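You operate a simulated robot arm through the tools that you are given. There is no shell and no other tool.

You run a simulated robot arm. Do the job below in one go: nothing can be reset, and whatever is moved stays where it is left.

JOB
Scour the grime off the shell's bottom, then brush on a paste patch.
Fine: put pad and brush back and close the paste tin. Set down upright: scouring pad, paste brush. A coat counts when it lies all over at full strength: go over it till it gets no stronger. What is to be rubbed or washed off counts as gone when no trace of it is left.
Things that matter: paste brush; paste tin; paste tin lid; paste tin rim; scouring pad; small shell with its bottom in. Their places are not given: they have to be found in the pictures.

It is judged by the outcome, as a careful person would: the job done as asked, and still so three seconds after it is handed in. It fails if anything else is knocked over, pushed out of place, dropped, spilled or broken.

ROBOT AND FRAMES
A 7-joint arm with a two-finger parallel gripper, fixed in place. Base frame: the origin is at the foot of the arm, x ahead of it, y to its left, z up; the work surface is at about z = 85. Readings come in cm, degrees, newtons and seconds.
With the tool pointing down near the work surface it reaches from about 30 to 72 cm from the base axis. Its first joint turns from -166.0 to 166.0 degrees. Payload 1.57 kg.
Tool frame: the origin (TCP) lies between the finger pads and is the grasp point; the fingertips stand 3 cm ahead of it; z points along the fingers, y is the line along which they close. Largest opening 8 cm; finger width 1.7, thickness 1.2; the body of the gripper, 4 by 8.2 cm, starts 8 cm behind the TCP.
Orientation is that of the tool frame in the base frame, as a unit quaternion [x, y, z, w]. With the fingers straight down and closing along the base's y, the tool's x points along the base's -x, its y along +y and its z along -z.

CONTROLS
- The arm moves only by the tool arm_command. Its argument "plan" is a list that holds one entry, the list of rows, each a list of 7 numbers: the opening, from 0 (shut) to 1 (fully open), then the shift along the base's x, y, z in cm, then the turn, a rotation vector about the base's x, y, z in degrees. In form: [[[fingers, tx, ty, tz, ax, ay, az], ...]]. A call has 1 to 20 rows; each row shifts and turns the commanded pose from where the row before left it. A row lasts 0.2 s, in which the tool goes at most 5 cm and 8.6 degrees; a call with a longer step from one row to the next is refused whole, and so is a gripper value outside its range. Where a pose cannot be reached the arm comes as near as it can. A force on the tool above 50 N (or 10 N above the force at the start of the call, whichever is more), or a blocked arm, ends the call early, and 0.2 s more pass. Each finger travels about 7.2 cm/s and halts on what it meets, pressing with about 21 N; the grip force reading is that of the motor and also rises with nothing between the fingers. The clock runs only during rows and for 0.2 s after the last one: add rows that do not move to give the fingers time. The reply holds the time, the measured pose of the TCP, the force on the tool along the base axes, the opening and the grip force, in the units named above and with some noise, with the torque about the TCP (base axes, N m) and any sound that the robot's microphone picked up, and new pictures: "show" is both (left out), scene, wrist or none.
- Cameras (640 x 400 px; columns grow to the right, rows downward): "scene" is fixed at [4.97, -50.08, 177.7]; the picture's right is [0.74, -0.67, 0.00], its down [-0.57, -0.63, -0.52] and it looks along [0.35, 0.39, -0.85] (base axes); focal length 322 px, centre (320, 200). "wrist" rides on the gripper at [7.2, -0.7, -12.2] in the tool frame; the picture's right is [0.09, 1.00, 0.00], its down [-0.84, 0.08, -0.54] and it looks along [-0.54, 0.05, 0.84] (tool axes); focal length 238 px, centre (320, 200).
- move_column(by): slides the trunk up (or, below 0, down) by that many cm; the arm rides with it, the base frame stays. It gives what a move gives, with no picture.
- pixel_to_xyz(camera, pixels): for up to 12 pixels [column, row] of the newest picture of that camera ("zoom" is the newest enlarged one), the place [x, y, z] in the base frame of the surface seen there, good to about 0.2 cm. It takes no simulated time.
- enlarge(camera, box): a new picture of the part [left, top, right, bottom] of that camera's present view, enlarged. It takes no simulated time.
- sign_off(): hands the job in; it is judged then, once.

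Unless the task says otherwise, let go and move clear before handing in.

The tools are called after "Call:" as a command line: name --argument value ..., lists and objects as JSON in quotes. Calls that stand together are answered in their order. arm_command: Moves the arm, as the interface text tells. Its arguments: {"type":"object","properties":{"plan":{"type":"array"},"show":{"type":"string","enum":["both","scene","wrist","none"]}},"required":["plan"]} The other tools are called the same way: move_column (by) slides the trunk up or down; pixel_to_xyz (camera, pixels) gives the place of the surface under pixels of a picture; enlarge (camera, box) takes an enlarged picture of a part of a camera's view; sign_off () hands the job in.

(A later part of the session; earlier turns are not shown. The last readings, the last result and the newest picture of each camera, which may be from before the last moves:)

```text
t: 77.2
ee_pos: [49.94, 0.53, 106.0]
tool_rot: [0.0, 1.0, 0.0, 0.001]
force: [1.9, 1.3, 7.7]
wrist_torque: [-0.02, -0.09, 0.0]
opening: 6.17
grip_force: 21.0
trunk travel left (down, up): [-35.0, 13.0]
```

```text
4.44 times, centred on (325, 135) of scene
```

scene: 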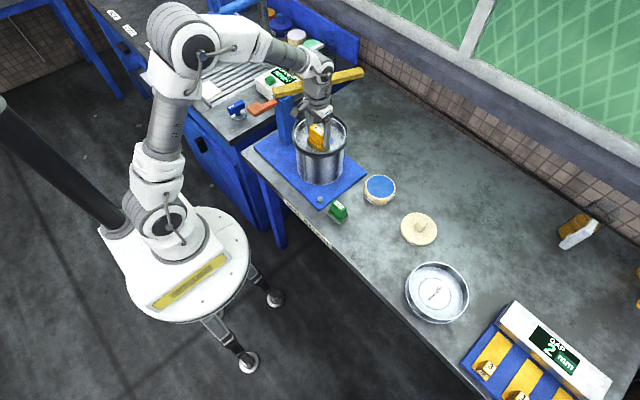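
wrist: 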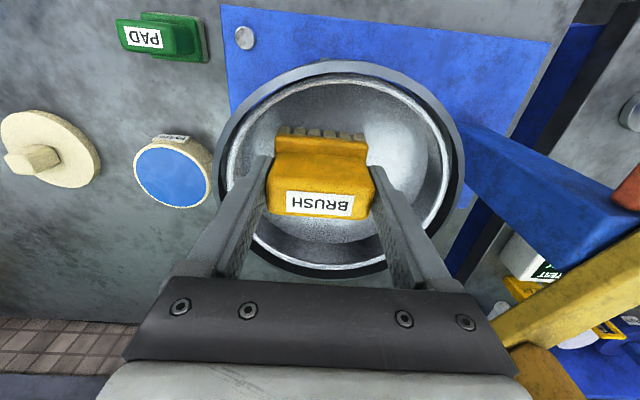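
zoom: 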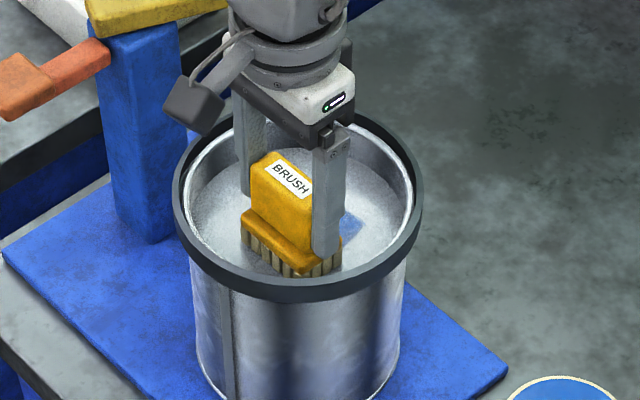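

The brush pressed at about 8 N and the patch looks bluer behind it. I'll lift and shift aside to inspect.

Call:
arm_command --plan '[[[0.0, 0, 0, 1.0, 0, 0, 0], [0.0, 0, 0, 2.5, 0, 0, 0], [0.0, 0, 0, 3.0, 0, 0, 0], [0.0, 0, 0, 3.0, 0, 0, 0], [0.0, 3.3, 0, 3.0, 0, 0, 0], [0.0, 3.0, 0, 0, 0, 0, 0], [0.0, 0, 0, 0, 0, 0, 0]]]' --show "both"

Call:
enlarge --camera "scene" --box '[304, 125, 344, 155]'

Call:
enlarge --camera "wrist" --box '[290, 30, 370, 120]'

```text
t: 78.8
ee_pos: [56.45, 0.43, 118.48]
tool_rot: [-0.001, 1.0, 0.0, 0.0]
force: [0.3, 0.0, -0.9]
wrist_torque: [-0.04, 0.02, 0.01]
opening: 6.15
grip_force: 21.3
trunk travel left (down, up): [-35.0, 13.0]
```

scene: 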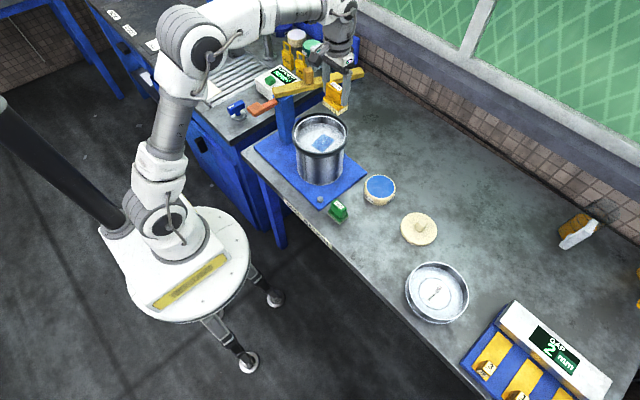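
wrist: 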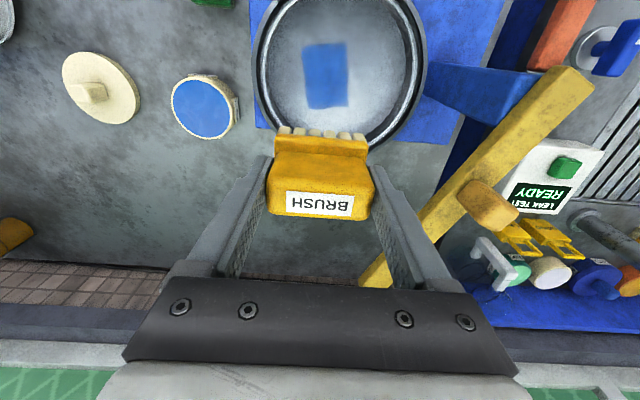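

```text
13.33 times, centred on (324, 140) of scene
```

zoom: 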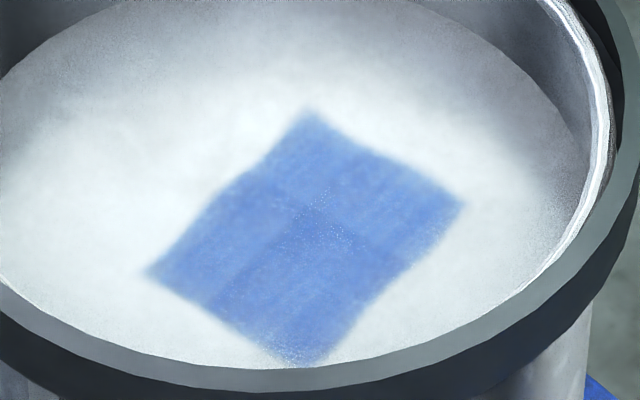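

```text
4.44 times, centred on (330, 75) of wrist
```

zoom: 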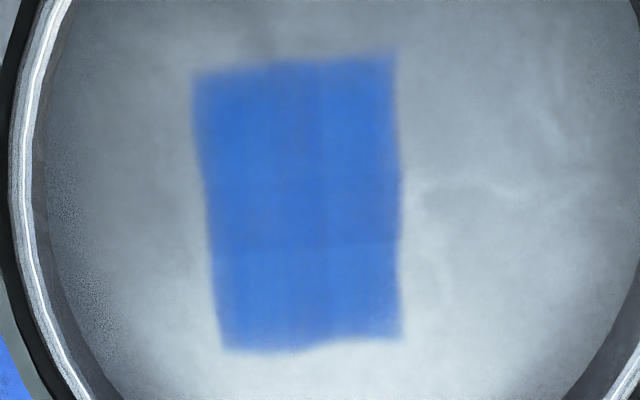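

The patch is now clearly blue and complete, with slight cell differences. I'll do another set of strokes and compare the strength.

Call:
arm_command --plan '[[[0.0, -3.0, 0.1, 0, 0, 0, 0], [0.0, -3.3, 0.1, -1.0, 0, 0, 0], [0.0, 0, 0, -3.0, 0, 0, 0], [0.0, 0, 0, -3.0, 0, 0, 0], [0.0, 0, 0, -3.0, 0, 0, 0], [0.0, 0, 0, -1.7, 0, 0, 0], [0.0, 0, 0, -0.5, 0, 0, 0], [0.0, 0, 0, -0.2, 0, 0, 0], [0.0, 0, 0, -0.1, 0, 0, 0], [0.0, 0.6, 0, 0, 0, 0, 0], [0.0, 0.6, 0, 0, 0, 0, 0], [0.0, 0.6, 0, 0, 0, 0, 0], [0.0, 0.6, 0, 0, 0, 0, 0], [0.0, 0.6, 0, 0, 0, 0, 0], [0.0, 0.6, 0, 0, 0, 0, 0], [0.0, 0.7, 0, 0, 0, 0, 0], [0.0, -0.7, 0, 0, 0, 0, 0], [0.0, -0.6, 0, 0, 0, 0, 0], [0.0, -0.6, 0, 0, 0, 0, 0], [0.0, -0.6, 0, 0, 0, 0, 0]]]' --show "none"

Call:
arm_command --plan '[[[0.0, -0.6, 0, 0, 0, 0, 0], [0.0, -0.6, 0, 0, 0, 0, 0], [0.0, -0.6, 0, 0, 0, 0, 0], [0.0, 0, 0.4, 0, 0, 0, 0], [0.0, 0.6, 0, 0, 0, 0, 0], [0.0, 0.6, 0, 0, 0, 0, 0], [0.0, 0.6, 0, 0, 0, 0, 0], [0.0, 0.6, 0, 0, 0, 0, 0], [0.0, 0.6, 0, 0, 0, 0, 0], [0.0, 0.6, 0, 0, 0, 0, 0], [0.0, 0.7, 0, 0, 0, 0, 0], [0.0, 0, -0.6, 0, 0, 0, 0], [0.0, -0.7, 0, 0, 0, 0, 0], [0.0, -0.6, 0, 0, 0, 0, 0], [0.0, -0.6, 0, 0, 0, 0, 0], [0.0, -0.6, 0, 0, 0, 0, 0], [0.0, -0.6, 0, 0, 0, 0, 0], [0.0, -0.6, 0, 0, 0, 0, 0], [0.0, -0.6, 0, 0, 0, 0, 0], [0.0, 0, 0, 0, 0, 0, 0]]]' --show "none"

Call:
arm_command --plan '[[[0.0, 0, 0, 1.0, 0, 0, 0], [0.0, 0, 0, 2.5, 0, 0, 0], [0.0, 0, 0, 3.0, 0, 0, 0], [0.0, 0, 0, 3.0, 0, 0, 0], [0.0, 3.3, 0, 3.0, 0, 0, 0], [0.0, 3.0, 0, 0, 0, 0, 0], [0.0, 0, 0, 0, 0, 0, 0]]]' --show "both"

Call:
enlarge --camera "scene" --box '[304, 125, 344, 155]'

Call:
enlarge --camera "wrist" --box '[290, 30, 370, 120]'

```text
t: 83.0
ee_pos: [51.84, 0.78, 105.96]
tool_rot: [0.0, 1.0, 0.001, 0.001]
force: [2.3, 0.7, 11.1]
wrist_torque: [-0.07, -0.03, 0.01]
opening: 6.19
grip_force: 21.2
trunk travel left (down, up): [-35.0, 13.0]
```

```text
t: 87.2
ee_pos: [49.94, 0.54, 105.98]
tool_rot: [0.0, 1.0, 0.0, 0.0]
force: [0.5, -0.5, 1.3]
wrist_torque: [0.0, -0.01, 0.0]
opening: 6.15
grip_force: 20.6
trunk travel left (down, up): [-35.0, 13.0]
```

```text
t: 88.8
ee_pos: [56.26, 0.55, 118.39]
tool_rot: [0.0, 1.0, 0.0, 0.0]
force: [0.1, 0.4, -0.5]
wrist_torque: [-0.02, 0.06, 0.0]
opening: 6.16
grip_force: 20.8
trunk travel left (down, up): [-35.0, 13.0]
```

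scene: 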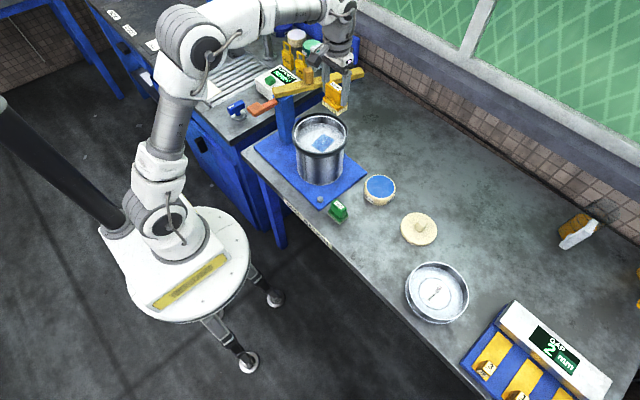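
wrist: 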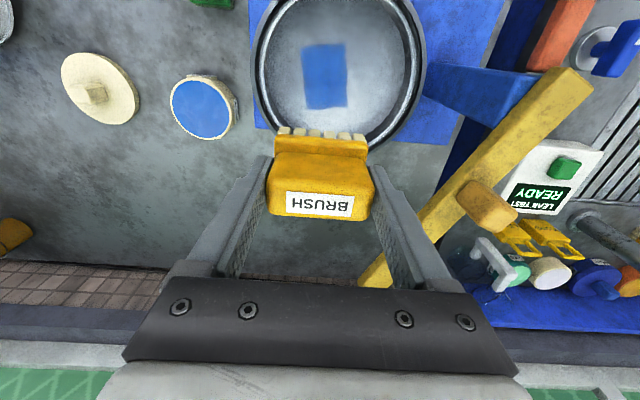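

```text
13.33 times, centred on (324, 140) of scene
```

zoom: 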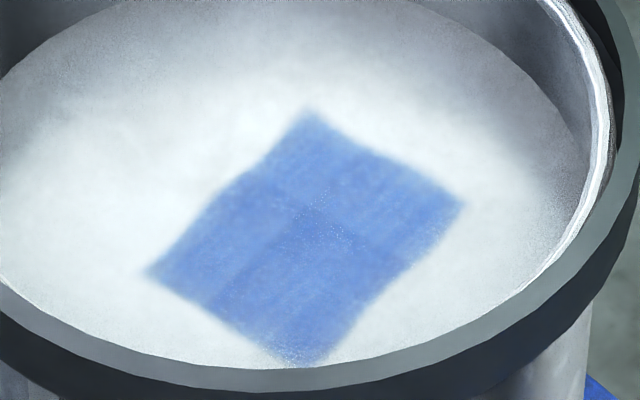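

```text
4.44 times, centred on (330, 75) of wrist
```

zoom: 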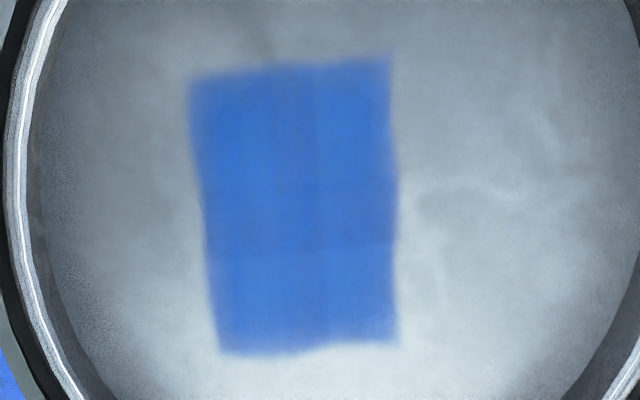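

The look did not change, which means either full strength or a dry brush; faint cell differences remain. I'll re-dip to find out, first rechecking the tin's position.

Call:
pixel_to_xyz --camera "scene" --pixels '[[380, 188], [367, 188], [394, 189], [380, 177], [380, 199]]'

Call:
arm_command --plan '[[[0.0, 0.4, -1.5, 0, 0, 0, 0], [0.0, 0.5, -2.8, 0, 0, 0, 0], [0.0, 0.5, -3.0, 0, 0, 0, 0], [0.0, 0.5, -3.0, 0, 0, 0, 0], [0.0, 0.5, -3.0, 0, 0, 0, 0], [0.0, 0.5, -3.0, 0, 0, 0, 0], [0.0, 0.4, -2.35, 0, 0, 0, 0], [0.0, 0.4, -1.0, 0, 0, 0, 0], [0.0, 0, 0, -3.0, 0, 0, 0], [0.0, 0, 0, -4.0, 0, 0, 0], [0.0, 0, 0, -4.0, 0, 0, 0], [0.0, 0, 0, -4.0, 0, 0, 0], [0.0, 0, 0, -4.0, 0, 0, 0], [0.0, 0, 0, -2.4, 0, 0, 0], [0.0, 0, 0, -0.8, 0, 0, 0], [0.0, 0, 0, 0, 0, 0, 0]]]' --show "both"

Call:
enlarge --camera "scene" --box '[350, 155, 410, 200]'

```text
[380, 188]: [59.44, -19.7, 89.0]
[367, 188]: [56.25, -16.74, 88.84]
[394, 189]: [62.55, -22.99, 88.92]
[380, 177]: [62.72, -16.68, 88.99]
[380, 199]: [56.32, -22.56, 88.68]
```

```text
t: 92.2
ee_pos: [60.0, -19.13, 96.23]
tool_rot: [0.0, 1.0, 0.001, 0.0]
force: [-0.1, -0.3, -1.6]
wrist_torque: [-0.02, -0.01, -0.03]
opening: 6.17
grip_force: 21.0
trunk travel left (down, up): [-35.0, 13.0]
```

scene: 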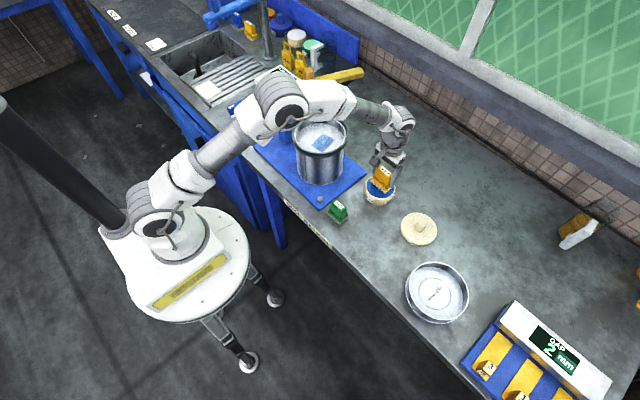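
wrist: 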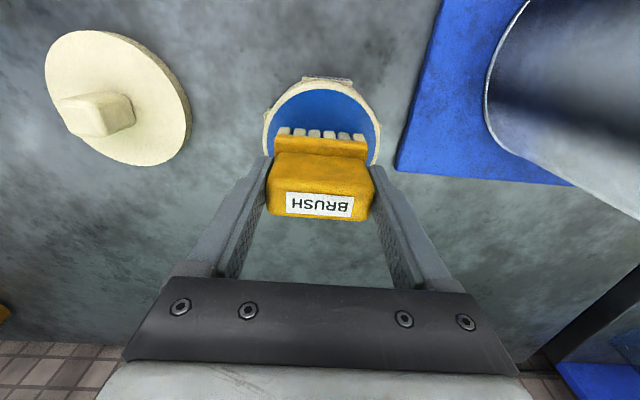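

```text
8.89 times, centred on (380, 178) of scene
```

zoom: 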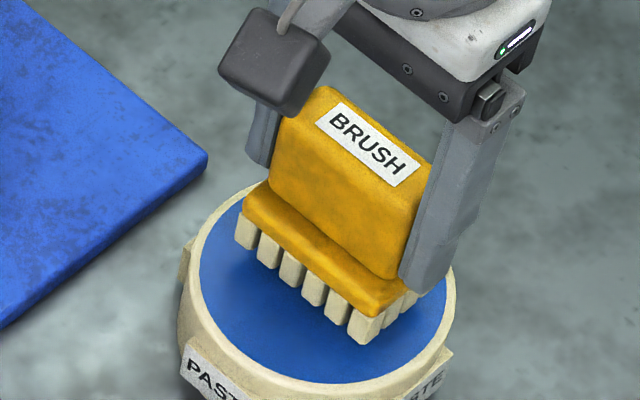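

The tin is exactly where it was. I'll dip again, wipe lightly on the rim as before, and lift.

Call:
arm_command --plan '[[[0.0, 0, 0, -0.4, 0, 0, 0], [0.0, 0, 0, -0.3, 0, 0, 0], [0.0, 0, 0, -0.2, 0, 0, 0], [0.0, 0, 0, -0.1, 0, 0, 0], [0.0, 0, 0, -0.1, 0, 0, 0], [0.0, 0.2, 0, 0, 0, 0, 0], [0.0, -0.2, 0, 0, 0, 0, 0], [0.0, -0.2, 0, 0, 0, 0, 0], [0.0, 0.2, 0, 0, 0, 0, 0], [0.0, 0, 0, 0, 0, 0, 0]]]' --show "none"

Call:
arm_command --plan '[[[0.0, 0, 0, 0.5, 0, 0, 0], [0.0, 0, 0, 1.0, 0, 0, 0], [0.0, 0, 0, 1.0, 0, 0, 0], [0.0, 0, 0, 0, 0, 0, 0], [0.0, 0, 0, 0, 0, 0, 0], [0.0, 1.0, 0, 0, 0, 0, 0], [0.0, 1.0, 0, 0, 0, 0, 0], [0.0, 0, 0, -1.2, 0, 0, 0], [0.0, 0, 0, -0.9, 0, 0, 0], [0.0, 0, 0, -0.2, 0, 0, 0], [0.0, 0, 0, -0.1, 0, 0, 0], [0.0, 0, 0, -0.06, 0, 0, 0], [0.0, -0.4, 0, 0, 0, 0, 0], [0.0, -0.4, 0, 0, 0, 0, 0], [0.0, -0.2, 0, 0.5, 0, 0, 0], [0.0, -0.5, 0, 1.5, 0, 0, 0], [0.0, -0.5, 0, 3.0, 0, 0, 0], [0.0, 0, 0, 0, 0, 0, 0]]]' --show "scene"

```text
t: 94.4
ee_pos: [59.88, -19.14, 95.29]
tool_rot: [0.0, 1.0, 0.0, 0.001]
force: [0.3, -0.1, 2.9]
wrist_torque: [-0.07, 0.02, -0.03]
opening: 6.17
grip_force: 21.4
trunk travel left (down, up): [-35.0, 13.0]
```

```text
t: 98.2
ee_pos: [59.89, -19.12, 100.24]
tool_rot: [0.0, 1.0, 0.0, 0.0]
force: [-0.1, -0.4, -0.2]
wrist_torque: [0.01, 0.01, 0.02]
opening: 6.18
grip_force: 21.0
trunk travel left (down, up): [-35.0, 13.0]
```

scene: 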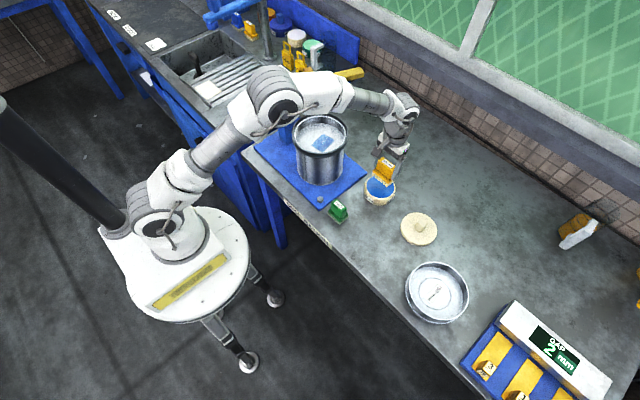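

The brush is recharged. I'll carry it back over the shell at height and come down to contact at x≈50, y≈0.7.

Call:
arm_command --plan '[[[0.0, 0, 0, 3.0, 0, 0, 0], [0.0, 0, 0, 3.5, 0, 0, 0], [0.0, 0, 0, 3.5, 0, 0, 0], [0.0, 0, 0, 3.0, 0, 0, 0], [0.0, -0.8, 1.6, 0, 0, 0, 0], [0.0, -1.5, 3.0, 0, 0, 0, 0], [0.0, -1.5, 3.0, 0, 0, 0, 0], [0.0, -1.5, 3.0, 0, 0, 0, 0], [0.0, -1.5, 3.0, 0, 0, 0, 0], [0.0, -1.5, 3.0, 0, 0, 0, 0], [0.0, -1.7, 3.25, 0, 0, 0, 0], [0.0, 0, 0, 0, 0, 0, 0], [0.0, 0, 0, -2.0, 0, 0, 0], [0.0, 0, 0, -2.5, 0, 0, 0], [0.0, 0, 0, -1.8, 0, 0, 0], [0.0, 0, 0, -0.5, 0, 0, 0], [0.0, 0, 0, -0.2, 0, 0, 0], [0.0, 0, 0, -0.15, 0, 0, 0], [0.0, 0, 0, -0.1, 0, 0, 0], [0.0, 0, 0, 0, 0, 0, 0]]]' --show "wrist"

```text
t: 102.4
ee_pos: [50.0, 0.71, 105.98]
tool_rot: [0.0, 1.0, 0.0, 0.001]
force: [0.4, -1.0, 2.3]
wrist_torque: [-0.08, 0.0, 0.01]
opening: 6.17
grip_force: 21.3
trunk travel left (down, up): [-35.0, 13.0]
```

wrist: 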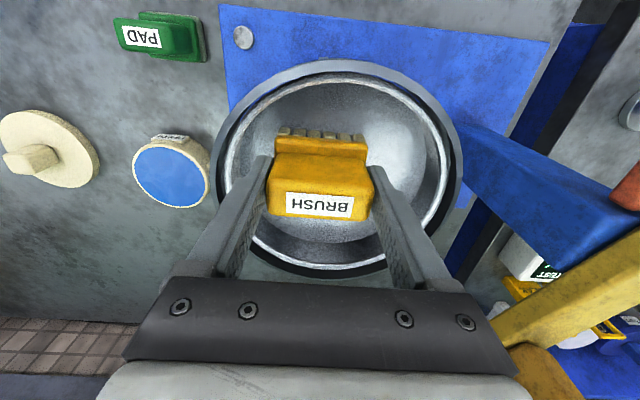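

Contact is light (about 3 N). I'll press just a bit more and stroke over the whole patch with several offsets.

Call:
arm_command --plan '[[[0.0, 0, 0, -0.03, 0, 0, 0], [0.0, 0.6, 0, 0, 0, 0, 0], [0.0, 0.6, 0, 0, 0, 0, 0], [0.0, 0.6, 0, 0, 0, 0, 0], [0.0, 0.6, 0, 0, 0, 0, 0], [0.0, 0.6, 0, 0, 0, 0, 0], [0.0, 0.6, 0, 0, 0, 0, 0], [0.0, 0.7, 0, 0, 0, 0, 0], [0.0, 0, 0.4, 0, 0, 0, 0], [0.0, -0.7, 0, 0, 0, 0, 0], [0.0, -0.6, 0, 0, 0, 0, 0], [0.0, -0.6, 0, 0, 0, 0, 0], [0.0, -0.6, 0, 0, 0, 0, 0], [0.0, -0.6, 0, 0, 0, 0, 0], [0.0, -0.6, 0, 0, 0, 0, 0], [0.0, -0.6, 0, 0, 0, 0, 0], [0.0, 0, -0.7, 0, 0, 0, 0], [0.0, 0.6, 0, 0, 0, 0, 0], [0.0, 0.6, 0, 0, 0, 0, 0], [0.0, 0.6, 0, 0, 0, 0, 0]]]' --show "none"

Call:
arm_command --plan '[[[0.0, 0.6, 0, 0, 0, 0, 0], [0.0, 0.6, 0, 0, 0, 0, 0], [0.0, 0.6, 0, 0, 0, 0, 0], [0.0, 0.7, 0, 0, 0, 0, 0], [0.0, 0, 0.4, 0, 0, 0, 0], [0.0, -0.7, 0, 0, 0, 0, 0], [0.0, -0.6, 0, 0, 0, 0, 0], [0.0, -0.6, 0, 0, 0, 0, 0], [0.0, -0.6, 0, 0, 0, 0, 0], [0.0, -0.6, 0, 0, 0, 0, 0], [0.0, -0.6, 0, 0, 0, 0, 0], [0.0, -0.6, 0, 0, 0, 0, 0], [0.0, 0, 0, 0, 0, 0, 0], [0.0, 0, 0, 1.0, 0, 0, 0], [0.0, 0, 0, 2.5, 0, 0, 0], [0.0, 0, 0, 3.0, 0, 0, 0], [0.0, 0, 0, 3.0, 0, 0, 0], [0.0, 3.3, 0, 3.0, 0, 0, 0], [0.0, 3.0, 0, 0, 0, 0, 0], [0.0, 0, 0, 0, 0, 0, 0]]]' --show "both"

Call:
enlarge --camera "scene" --box '[304, 125, 344, 155]'

Call:
enlarge --camera "wrist" --box '[290, 30, 370, 120]'

```text
t: 106.6
ee_pos: [51.61, 0.47, 105.91]
tool_rot: [0.0, 1.0, 0.0, 0.0]
force: [-3.2, -0.3, 9.0]
wrist_torque: [-0.04, 0.12, -0.02]
opening: 6.17
grip_force: 21.2
trunk travel left (down, up): [-35.0, 13.0]
```

```text
t: 110.8
ee_pos: [56.32, 0.81, 118.48]
tool_rot: [0.001, 1.0, 0.0, -0.001]
force: [-0.1, 0.0, -1.3]
wrist_torque: [-0.02, 0.06, 0.05]
opening: 6.18
grip_force: 21.1
trunk travel left (down, up): [-35.0, 13.0]
```

scene: 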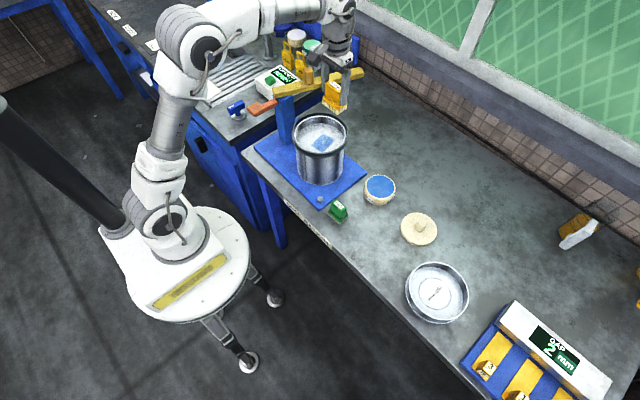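
wrist: 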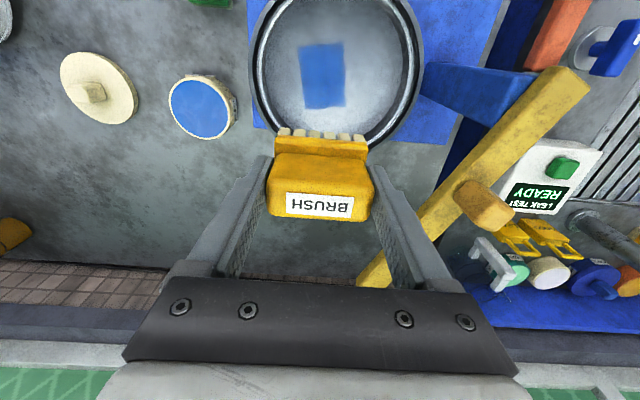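

```text
13.33 times, centred on (324, 140) of scene
```

zoom: 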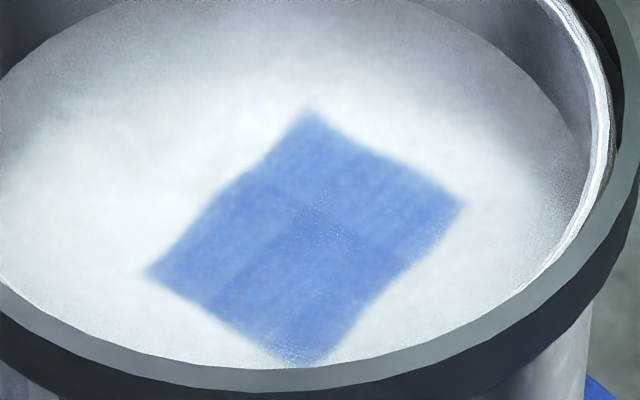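

```text
4.44 times, centred on (330, 75) of wrist
```

zoom: 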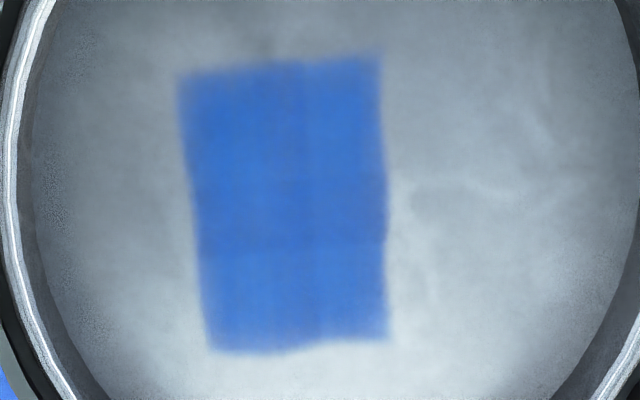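

The patch looks identical after two more full passes and a re-dip, so it is at full strength all over. I'll take the brush back to its place at (43.4, −31.9), staying high on the way.

Call:
arm_command --plan '[[[0.0, -0.6, -1.5, 0, 0, 0, 0], [0.0, -1.1, -2.8, 0, 0, 0, 0], [0.0, -1.1, -2.8, 0, 0, 0, 0], [0.0, -1.1, -2.8, 0, 0, 0, 0], [0.0, -1.1, -2.8, 0, 0, 0, 0], [0.0, -1.1, -2.8, 0, 0, 0, 0], [0.0, -1.1, -2.8, 0, 0, 0, 0], [0.0, -1.1, -2.8, 0, 0, 0, 0], [0.0, -1.1, -2.8, 0, 0, 0, 0], [0.0, -1.1, -2.8, 0, 0, 0, 0], [0.0, -1.1, -2.8, 0, 0, 0, 0], [0.0, -1.3, -3.22, 0, 0, 0, 0], [0.0, 0, 0, 0, 0, 0, 0], [0.0, 0, 0, -3.0, 0, 0, 0], [0.0, 0, 0, -4.0, 0, 0, 0], [0.0, 0, 0, -4.0, 0, 0, 0], [0.0, 0, 0, -4.0, 0, 0, 0], [0.0, 0, 0, -4.0, 0, 0, 0], [0.0, 0, 0, -2.0, 0, 0, 0], [0.0, 0, 0, 0, 0, 0, 0]]]' --show "both"

```text
t: 115.0
ee_pos: [43.42, -31.89, 97.38]
tool_rot: [0.001, 1.0, 0.0, 0.0]
force: [-0.5, -1.5, -0.8]
wrist_torque: [0.02, 0.0, 0.0]
opening: 6.17
grip_force: 21.1
trunk travel left (down, up): [-35.0, 13.0]
```

scene: 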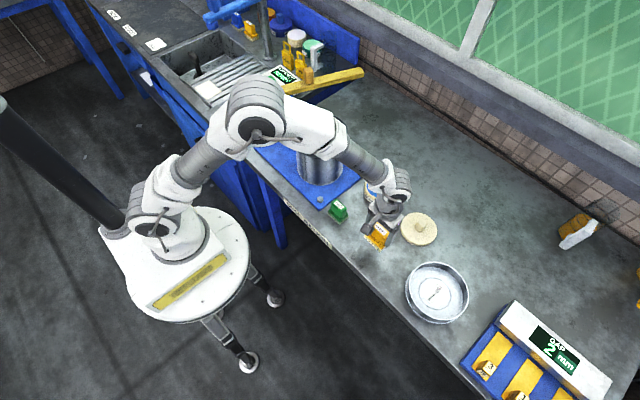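
wrist: 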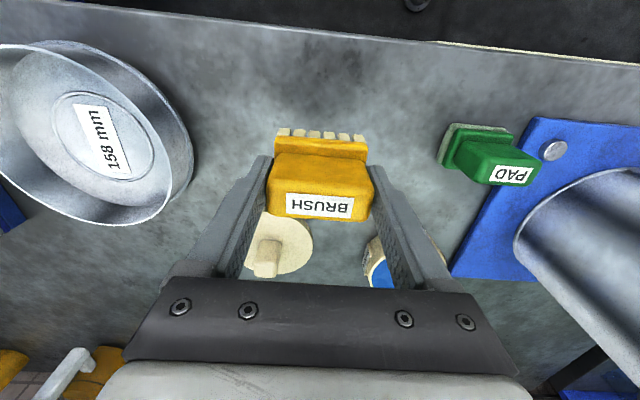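

The brush is above its old spot. I'll lower to about 0.4 cm above the table, then creep to contact.

Call:
arm_command --plan '[[[0.0, 0, 0, -2.0, 0, 0, 0], [0.0, 0, 0, -2.0, 0, 0, 0], [0.0, 0, 0, -1.4, 0, 0, 0], [0.0, 0, 0, -0.4, 0, 0, 0], [0.0, 0, 0, -0.2, 0, 0, 0], [0.0, 0, 0, -0.1, 0, 0, 0], [0.0, 0, 0, -0.1, 0, 0, 0], [0.0, 0, 0, 0, 0, 0, 0]]]' --show "none"

```text
t: 116.8
ee_pos: [43.39, -31.82, 91.21]
tool_rot: [0.0, 1.0, 0.0, 0.001]
force: [-0.7, -0.7, -0.3]
wrist_torque: [-0.01, -0.02, -0.02]
opening: 6.15
grip_force: 20.7
trunk travel left (down, up): [-35.0, 13.0]
```

Call:
arm_command --plan '[[[0.0, 0, 0, -0.05, 0, 0, 0], [0.0, 0, 0, -0.04, 0, 0, 0], [0.0, 0, 0, 0, 0, 0, 0]]]' --show "none"

```text
t: 117.6
ee_pos: [43.33, -31.91, 91.05]
tool_rot: [0.0, 1.0, 0.0, 0.001]
force: [-1.0, 0.3, 6.1]
wrist_torque: [0.09, 0.01, 0.01]
opening: 6.17
grip_force: 21.3
trunk travel left (down, up): [-35.0, 13.0]
```

Contact is felt at 6 N. I'll ease off, open the fingers, and rise straight up.

Call:
arm_command --plan '[[[0.0, 0, 0, 0.03, 0, 0, 0], [0.85, 0, 0, 0, 0, 0, 0], [0.95, 0, 0, 0, 0, 0, 0], [0.95, 0, 0, 0, 0, 0, 0], [0.95, 0, 0, 1.0, 0, 0, 0], [0.95, 0, 0, 2.0, 0, 0, 0], [0.95, 0, 0, 3.0, 0, 0, 0], [0.95, 0, 0, 3.0, 0, 0, 0], [0.95, 0, 0, 3.0, 0, 0, 0], [0.95, 0, 0, 0, 0, 0, 0]]]' --show "both"

Call:
enlarge --camera "wrist" --box '[200, 60, 440, 260]'

```text
t: 119.8
ee_pos: [43.33, -31.81, 103.34]
tool_rot: [0.0, 1.0, 0.001, 0.001]
force: [0.3, 0.6, 0.6]
wrist_torque: [-0.02, 0.04, 0.0]
opening: 7.61
grip_force: 0.0
trunk travel left (down, up): [-35.0, 13.0]
```

scene: 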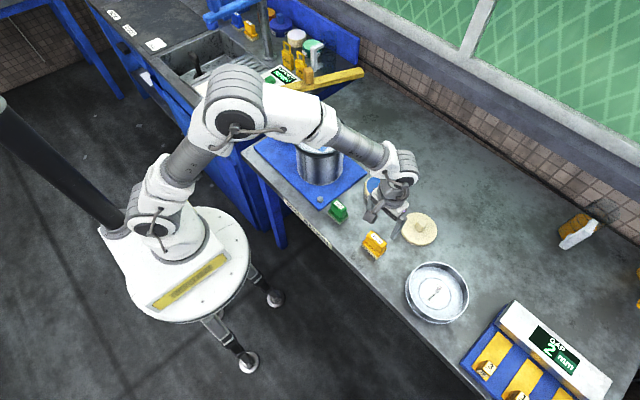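
wrist: 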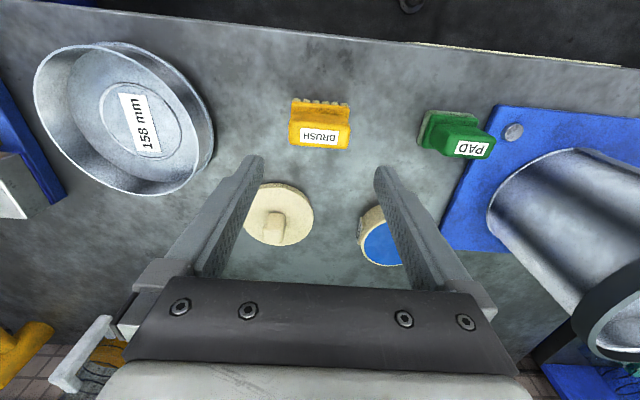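

```text
2.00 times, centred on (320, 160) of wrist
```

zoom: 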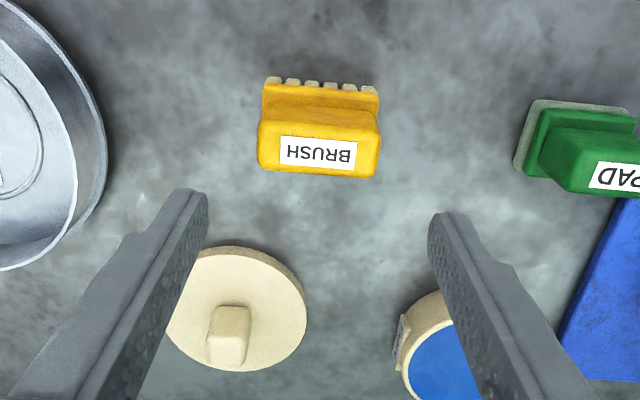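

The brush stands upright in its place. Next I'll move above the lid's knob near (59, −36.9) and look at its shape and turn.

Call:
arm_command --plan '[[[0.9, 1.5, -0.5, 0, 0, 0, 0], [0.8, 2.7, -0.9, 0, 0, 0, 0], [0.7, 3.0, -0.95, 0, 0, 0, 0], [0.65, 3.0, -0.95, 0, 0, 0, 0], [0.65, 3.0, -0.95, 0, 0, 0, 0], [0.65, 2.0, -0.7, 0, 0, 0, 0], [0.65, 0.4, -0.05, 0, 0, 0, 0], [0.65, 0, 0, 0, 0, 0, 0], [0.65, 0, 0, 0, 0, 0, 0]]]' --show "both"

Call:
enlarge --camera "wrist" --box '[220, 80, 420, 280]'

Call:
enlarge --camera "scene" --box '[380, 190, 460, 260]'

```text
t: 121.8
ee_pos: [59.02, -36.83, 103.24]
tool_rot: [0.0, 1.0, 0.0, 0.0]
force: [-0.4, 0.9, -0.3]
wrist_torque: [0.01, 0.02, 0.03]
opening: 5.19
grip_force: 0.1
trunk travel left (down, up): [-35.0, 13.0]
```

scene: 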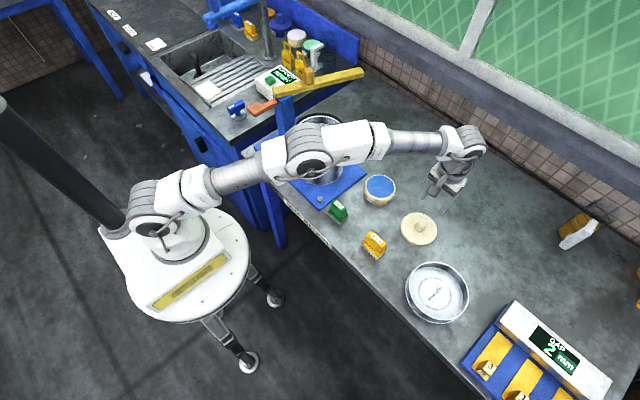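
wrist: 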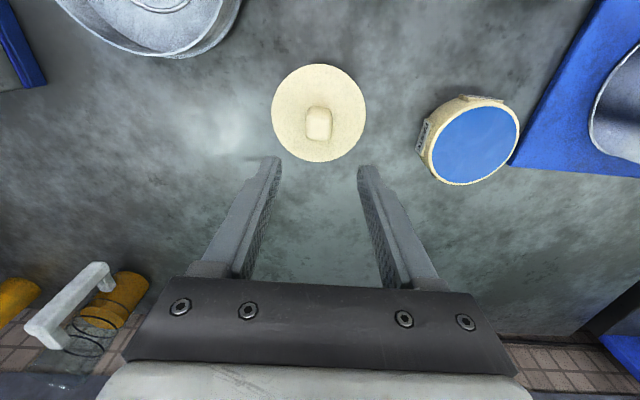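

```text
2.00 times, centred on (320, 180) of wrist
```

zoom: 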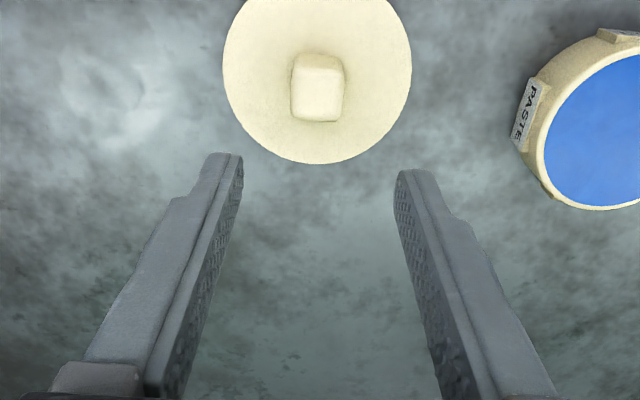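

```text
5.71 times, centred on (420, 225) of scene
```

zoom: 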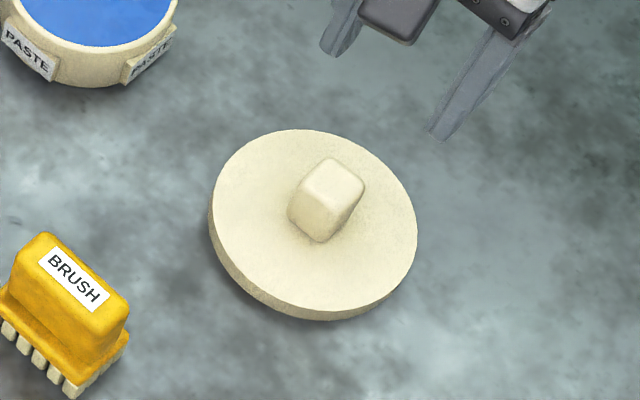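

The lid and knob are clear in both views, and the knob is aligned with the base axes. I'll measure knob and lid edges from the scene zoom.

Call:
pixel_to_xyz --camera "zoom" --pixels '[[330, 160], [362, 185], [340, 208], [304, 186], [333, 183], [216, 215], [412, 240], [315, 133], [310, 302], [320, 235], [295, 205], [230, 275]]'

Call:
pixel_to_xyz --camera "wrist" --pixels '[[319, 108], [319, 125], [308, 120], [331, 122], [319, 138], [319, 68], [319, 158], [275, 112], [363, 116], [319, 120], [470, 145], [440, 165]]'

```text
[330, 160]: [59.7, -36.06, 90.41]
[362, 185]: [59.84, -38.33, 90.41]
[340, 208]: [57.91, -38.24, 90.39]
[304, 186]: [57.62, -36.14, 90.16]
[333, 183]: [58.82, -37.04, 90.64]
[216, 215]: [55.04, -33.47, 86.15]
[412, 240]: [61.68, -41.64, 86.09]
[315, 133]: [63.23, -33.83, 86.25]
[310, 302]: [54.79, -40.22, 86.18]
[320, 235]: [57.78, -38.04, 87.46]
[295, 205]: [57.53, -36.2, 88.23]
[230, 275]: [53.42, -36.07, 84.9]
```

```text
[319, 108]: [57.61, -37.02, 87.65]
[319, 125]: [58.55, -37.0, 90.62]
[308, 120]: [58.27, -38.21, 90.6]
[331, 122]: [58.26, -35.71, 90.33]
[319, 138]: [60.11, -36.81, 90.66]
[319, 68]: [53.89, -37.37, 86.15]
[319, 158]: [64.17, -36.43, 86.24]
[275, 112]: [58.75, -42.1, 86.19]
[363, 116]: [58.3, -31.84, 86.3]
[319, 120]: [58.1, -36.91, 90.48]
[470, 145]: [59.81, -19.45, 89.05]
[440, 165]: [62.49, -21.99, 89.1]
```

The knob centre is about (58.8, −37.07), spanning 2.3 cm, with its top at 90.6 and the lid plate at 86.2. I'll descend to TCP z≈89.7 around it.

Call:
arm_command --plan '[[[0.65, -0.15, -0.15, -2.5, 0, 0, 0], [0.65, 0, 0, -3.0, 0, 0, 0], [0.65, 0, 0, -3.0, 0, 0, 0], [0.65, 0, 0, -2.5, 0, 0, 0], [0.65, 0, 0, -1.5, 0, 0, 0], [0.65, 0, 0, -0.9, 0, 0, 0], [0.65, 0, 0, 0, 0, 0, 0]]]' --show "wrist"

Call:
enlarge --camera "wrist" --box '[220, 80, 420, 280]'

```text
t: 123.4
ee_pos: [58.8, -37.05, 89.65]
tool_rot: [0.0, 1.0, 0.0, 0.001]
force: [-0.9, 0.0, 1.1]
wrist_torque: [0.03, 0.0, 0.02]
opening: 5.18
grip_force: 0.0
trunk travel left (down, up): [-35.0, 13.0]
```

wrist: 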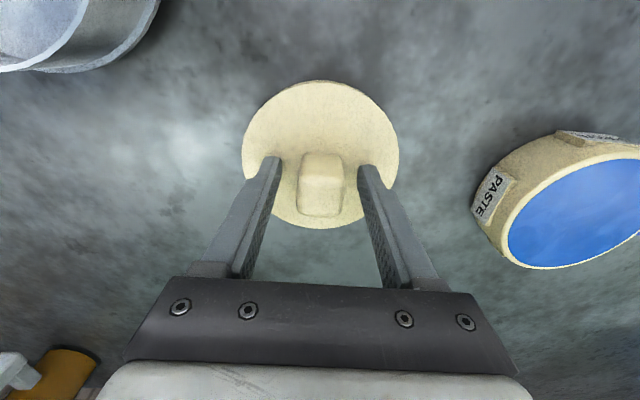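

```text
2.00 times, centred on (320, 180) of wrist
```

zoom: 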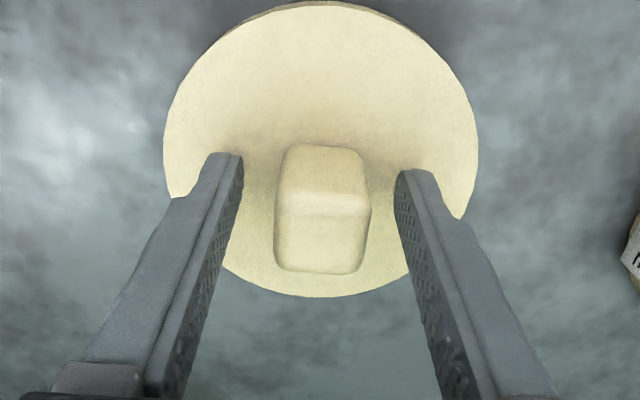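

The fingers are on either side of the knob and level with it. I'll close on it and lift slightly to check the hold.

Call:
arm_command --plan '[[[0.4, 0, 0, 0, 0, 0, 0], [0.0, 0, 0, 0, 0, 0, 0], [0.0, 0, 0, 0, 0, 0, 0], [0.0, 0, 0, 0, 0, 0, 0], [0.0, 0, 0, 0, 0, 0, 0]]]' --show "none"

Call:
arm_command --plan '[[[0.0, 0, 0, 0.5, 0, 0, 0], [0.0, 0, 0, 1.5, 0, 0, 0], [0.0, 0, 0, 2.5, 0, 0, 0], [0.0, 0, 0, 3.0, 0, 0, 0], [0.0, 0, 0, 2.5, 0, 0, 0], [0.0, 0, 0, 0, 0, 0, 0]]]' --show "both"

Call:
enlarge --camera "scene" --box '[380, 150, 500, 260]'

```text
t: 124.6
ee_pos: [58.8, -37.08, 89.78]
tool_rot: [0.0, 1.0, 0.0, 0.0]
force: [-0.7, 0.1, 0.3]
wrist_torque: [-0.02, 0.0, 0.0]
opening: 2.75
grip_force: 20.5
trunk travel left (down, up): [-35.0, 13.0]
```

```text
t: 126.0
ee_pos: [58.68, -36.92, 99.81]
tool_rot: [0.0, 1.0, 0.001, 0.0]
force: [-1.0, 0.4, -0.3]
wrist_torque: [0.03, 0.0, -0.02]
opening: 2.77
grip_force: 20.8
trunk travel left (down, up): [-35.0, 13.0]
```

scene: 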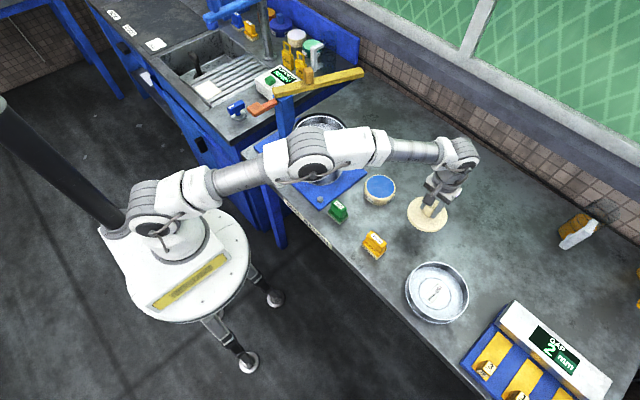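
wrist: 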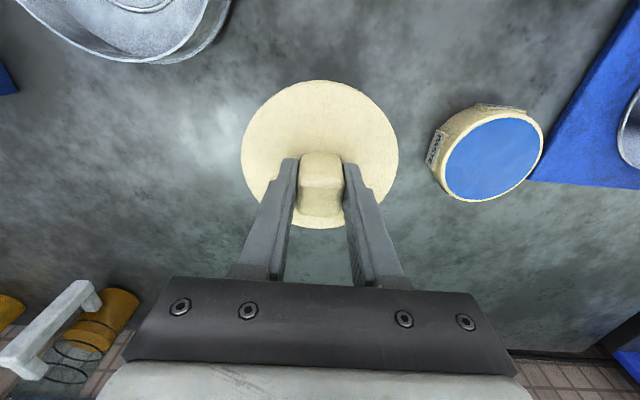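

```text
3.64 times, centred on (440, 205) of scene
```

zoom: 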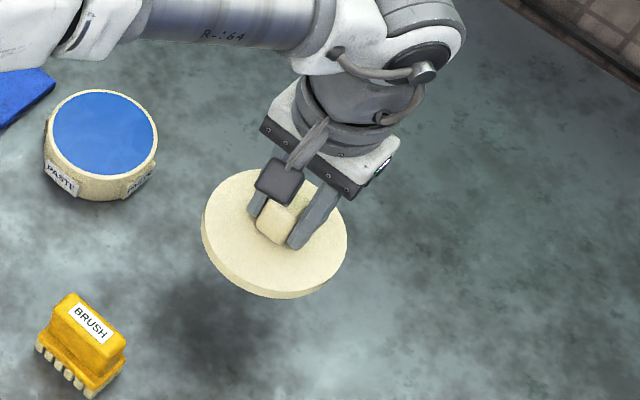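

The lid is held level. I'll measure its centre relative to the TCP and remeasure the tin from this view.

Call:
pixel_to_xyz --camera "wrist" --pixels '[[320, 83], [318, 226], [245, 150], [396, 155], [262, 105], [380, 108], [493, 158], [450, 160], [540, 155], [500, 120], [480, 197], [530, 180]]'

Call:
pixel_to_xyz --camera "scene" --pixels '[[380.2, 188], [367, 187.5], [394, 189], [380, 177.5], [380.5, 199], [366.3, 187], [394.8, 189.2], [379.5, 176.6], [381, 200.3]]'

```text
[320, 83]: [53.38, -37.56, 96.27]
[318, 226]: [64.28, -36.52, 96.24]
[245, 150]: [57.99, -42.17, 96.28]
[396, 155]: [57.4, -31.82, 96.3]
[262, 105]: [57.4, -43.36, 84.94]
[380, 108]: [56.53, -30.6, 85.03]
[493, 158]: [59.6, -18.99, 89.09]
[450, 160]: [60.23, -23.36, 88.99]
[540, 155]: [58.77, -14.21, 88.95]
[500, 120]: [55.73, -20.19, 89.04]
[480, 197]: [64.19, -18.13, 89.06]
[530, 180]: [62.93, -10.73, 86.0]
```

```text
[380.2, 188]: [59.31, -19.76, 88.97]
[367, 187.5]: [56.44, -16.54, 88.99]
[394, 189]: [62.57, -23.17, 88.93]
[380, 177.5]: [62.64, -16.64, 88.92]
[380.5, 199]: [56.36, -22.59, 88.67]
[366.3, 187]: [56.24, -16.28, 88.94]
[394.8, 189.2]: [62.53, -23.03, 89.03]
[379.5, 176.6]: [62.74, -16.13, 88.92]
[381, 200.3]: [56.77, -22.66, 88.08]
```

The lid centre coincides with the TCP. I'll remeasure the tin with the same enlargement as before to be sure it has not shifted.

Call:
enlarge --camera "scene" --box '[348, 165, 412, 213]'

Call:
pixel_to_xyz --camera "zoom" --pixels '[[322, 180], [212, 175], [436, 185], [320, 90], [325, 270], [203, 170], [443, 190], [315, 82], [328, 282], [240, 240], [400, 115], [250, 105]]'

```text
8.33 times, centred on (380, 189) of scene
```

zoom: 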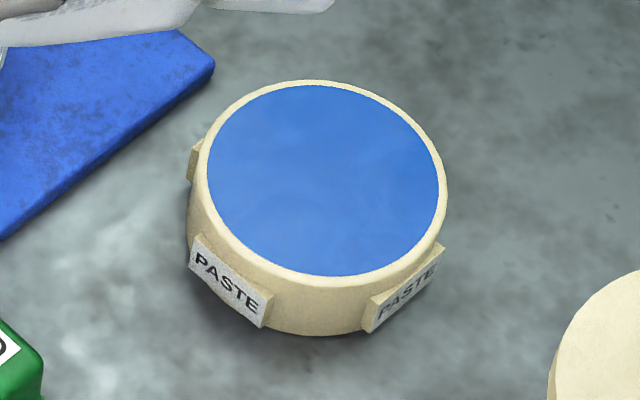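

```text
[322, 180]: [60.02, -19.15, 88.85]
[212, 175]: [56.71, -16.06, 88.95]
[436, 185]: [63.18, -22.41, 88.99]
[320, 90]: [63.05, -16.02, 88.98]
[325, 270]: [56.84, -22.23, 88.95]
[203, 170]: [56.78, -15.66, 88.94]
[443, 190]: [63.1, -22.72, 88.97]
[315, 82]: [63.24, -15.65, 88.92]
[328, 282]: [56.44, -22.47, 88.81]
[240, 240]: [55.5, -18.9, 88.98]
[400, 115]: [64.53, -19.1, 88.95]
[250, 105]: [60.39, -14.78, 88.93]
```

The tin is exactly where it was, centre (59.97, −19.13). I'll carry the lid over the tin and come down to a little above the rim.

Call:
arm_command --plan '[[[0.0, 0.1, 1.4, 0, 0, 0, 0], [0.0, 0.2, 2.6, 0, 0, 0, 0], [0.0, 0.2, 3.0, 0, 0, 0, 0], [0.0, 0.2, 3.0, 0, 0, 0, 0], [0.0, 0.2, 3.0, 0, 0, 0, 0], [0.0, 0.12, 2.6, 0, 0, 0, 0], [0.0, 0.1, 1.6, 0, 0, 0, 0], [0.0, 0, 0.72, 0, 0, 0, 0], [0.0, 0, 0, 0, 0, 0, 0], [0.0, 0, 0, -2.0, 0, 0, 0], [0.0, 0, 0, -2.0, 0, 0, 0], [0.0, 0, 0, -1.2, 0, 0, 0], [0.0, 0, 0, 0, 0, 0, 0], [0.0, 0, 0, 0, 0, 0, 0]]]' --show "both"

Call:
enlarge --camera "scene" --box '[340, 140, 420, 214]'

Call:
enlarge --camera "wrist" --box '[220, 60, 420, 260]'

```text
t: 129.0
ee_pos: [59.94, -19.07, 94.46]
tool_rot: [0.001, 1.0, 0.0, 0.0]
force: [0.1, 0.0, -1.0]
wrist_torque: [0.0, -0.02, 0.03]
opening: 2.75
grip_force: 21.0
trunk travel left (down, up): [-35.0, 13.0]
```

scene: 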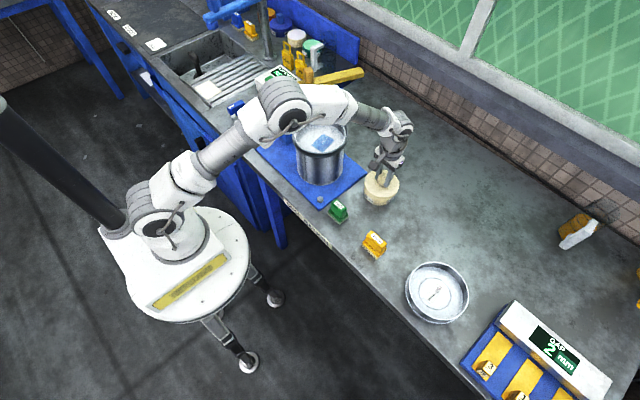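
wrist: 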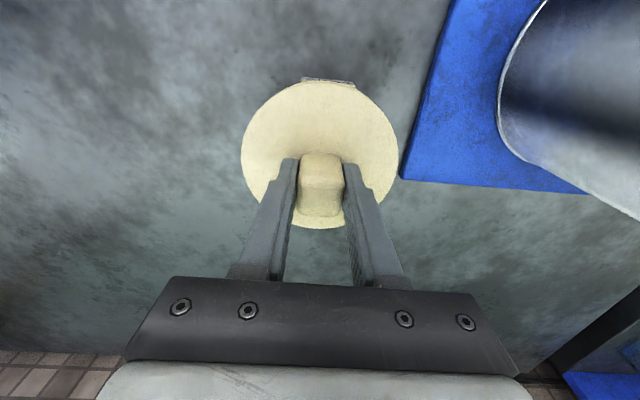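

```text
5.41 times, centred on (380, 177) of scene
```

zoom: 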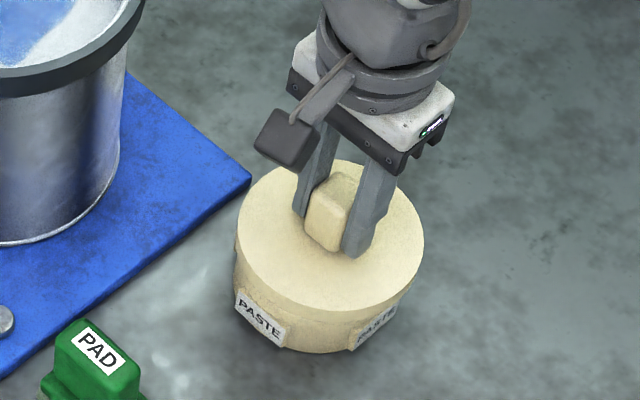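

```text
2.00 times, centred on (320, 160) of wrist
```

zoom: 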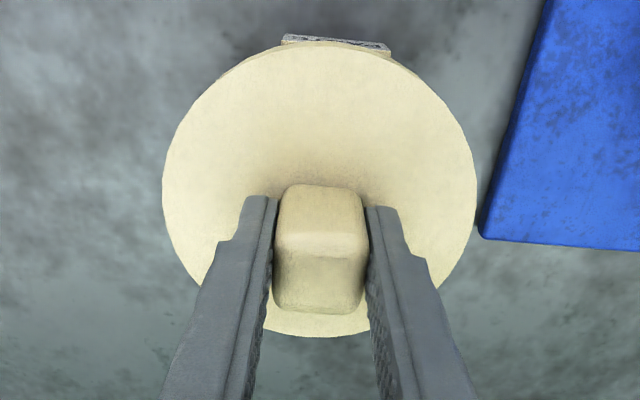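

The lid is aligned over the tin, about 0.8 cm above the rim. I'll lower in small steps and watch for contact.

Call:
arm_command --plan '[[[0.0, 0, 0, -0.2, 0, 0, 0], [0.0, 0, 0, -0.2, 0, 0, 0], [0.0, 0, 0, -0.15, 0, 0, 0], [0.0, 0, 0, -0.1, 0, 0, 0], [0.0, 0, 0, -0.1, 0, 0, 0], [0.0, 0, 0, -0.05, 0, 0, 0], [0.0, 0, 0, 0, 0, 0, 0]]]' --show "none"

```text
t: 130.6
ee_pos: [59.78, -19.13, 93.72]
tool_rot: [0.0, 1.0, 0.0, -0.001]
force: [0.4, 0.3, -0.8]
wrist_torque: [0.01, 0.0, -0.01]
opening: 2.76
grip_force: 20.6
trunk travel left (down, up): [-35.0, 13.0]
```

Call:
arm_command --plan '[[[0.0, 0, 0, -0.06, 0, 0, 0], [0.0, 0, 0, -0.06, 0, 0, 0], [0.0, 0, 0, 0, 0, 0, 0]]]' --show "none"

```text
t: 131.4
ee_pos: [60.01, -19.05, 93.69]
tool_rot: [0.0, 1.0, 0.0, 0.0]
force: [0.1, -1.0, -1.4]
wrist_torque: [0.03, -0.01, -0.01]
opening: 2.76
grip_force: 21.1
trunk travel left (down, up): [-35.0, 13.0]
```

No contact yet at about 93.6. I'll continue lowering in 0.06 cm steps.

Call:
arm_command --plan '[[[0.0, 0, 0, -0.06, 0, 0, 0], [0.0, 0, 0, -0.06, 0, 0, 0], [0.0, 0, 0, 0, 0, 0, 0]]]' --show "none"

```text
t: 132.2
ee_pos: [59.84, -19.17, 93.68]
tool_rot: [0.0, 1.0, 0.0, 0.0]
force: [0.9, 0.1, -0.4]
wrist_torque: [0.0, 0.0, 0.02]
opening: 2.72
grip_force: 20.8
trunk travel left (down, up): [-35.0, 13.0]
```

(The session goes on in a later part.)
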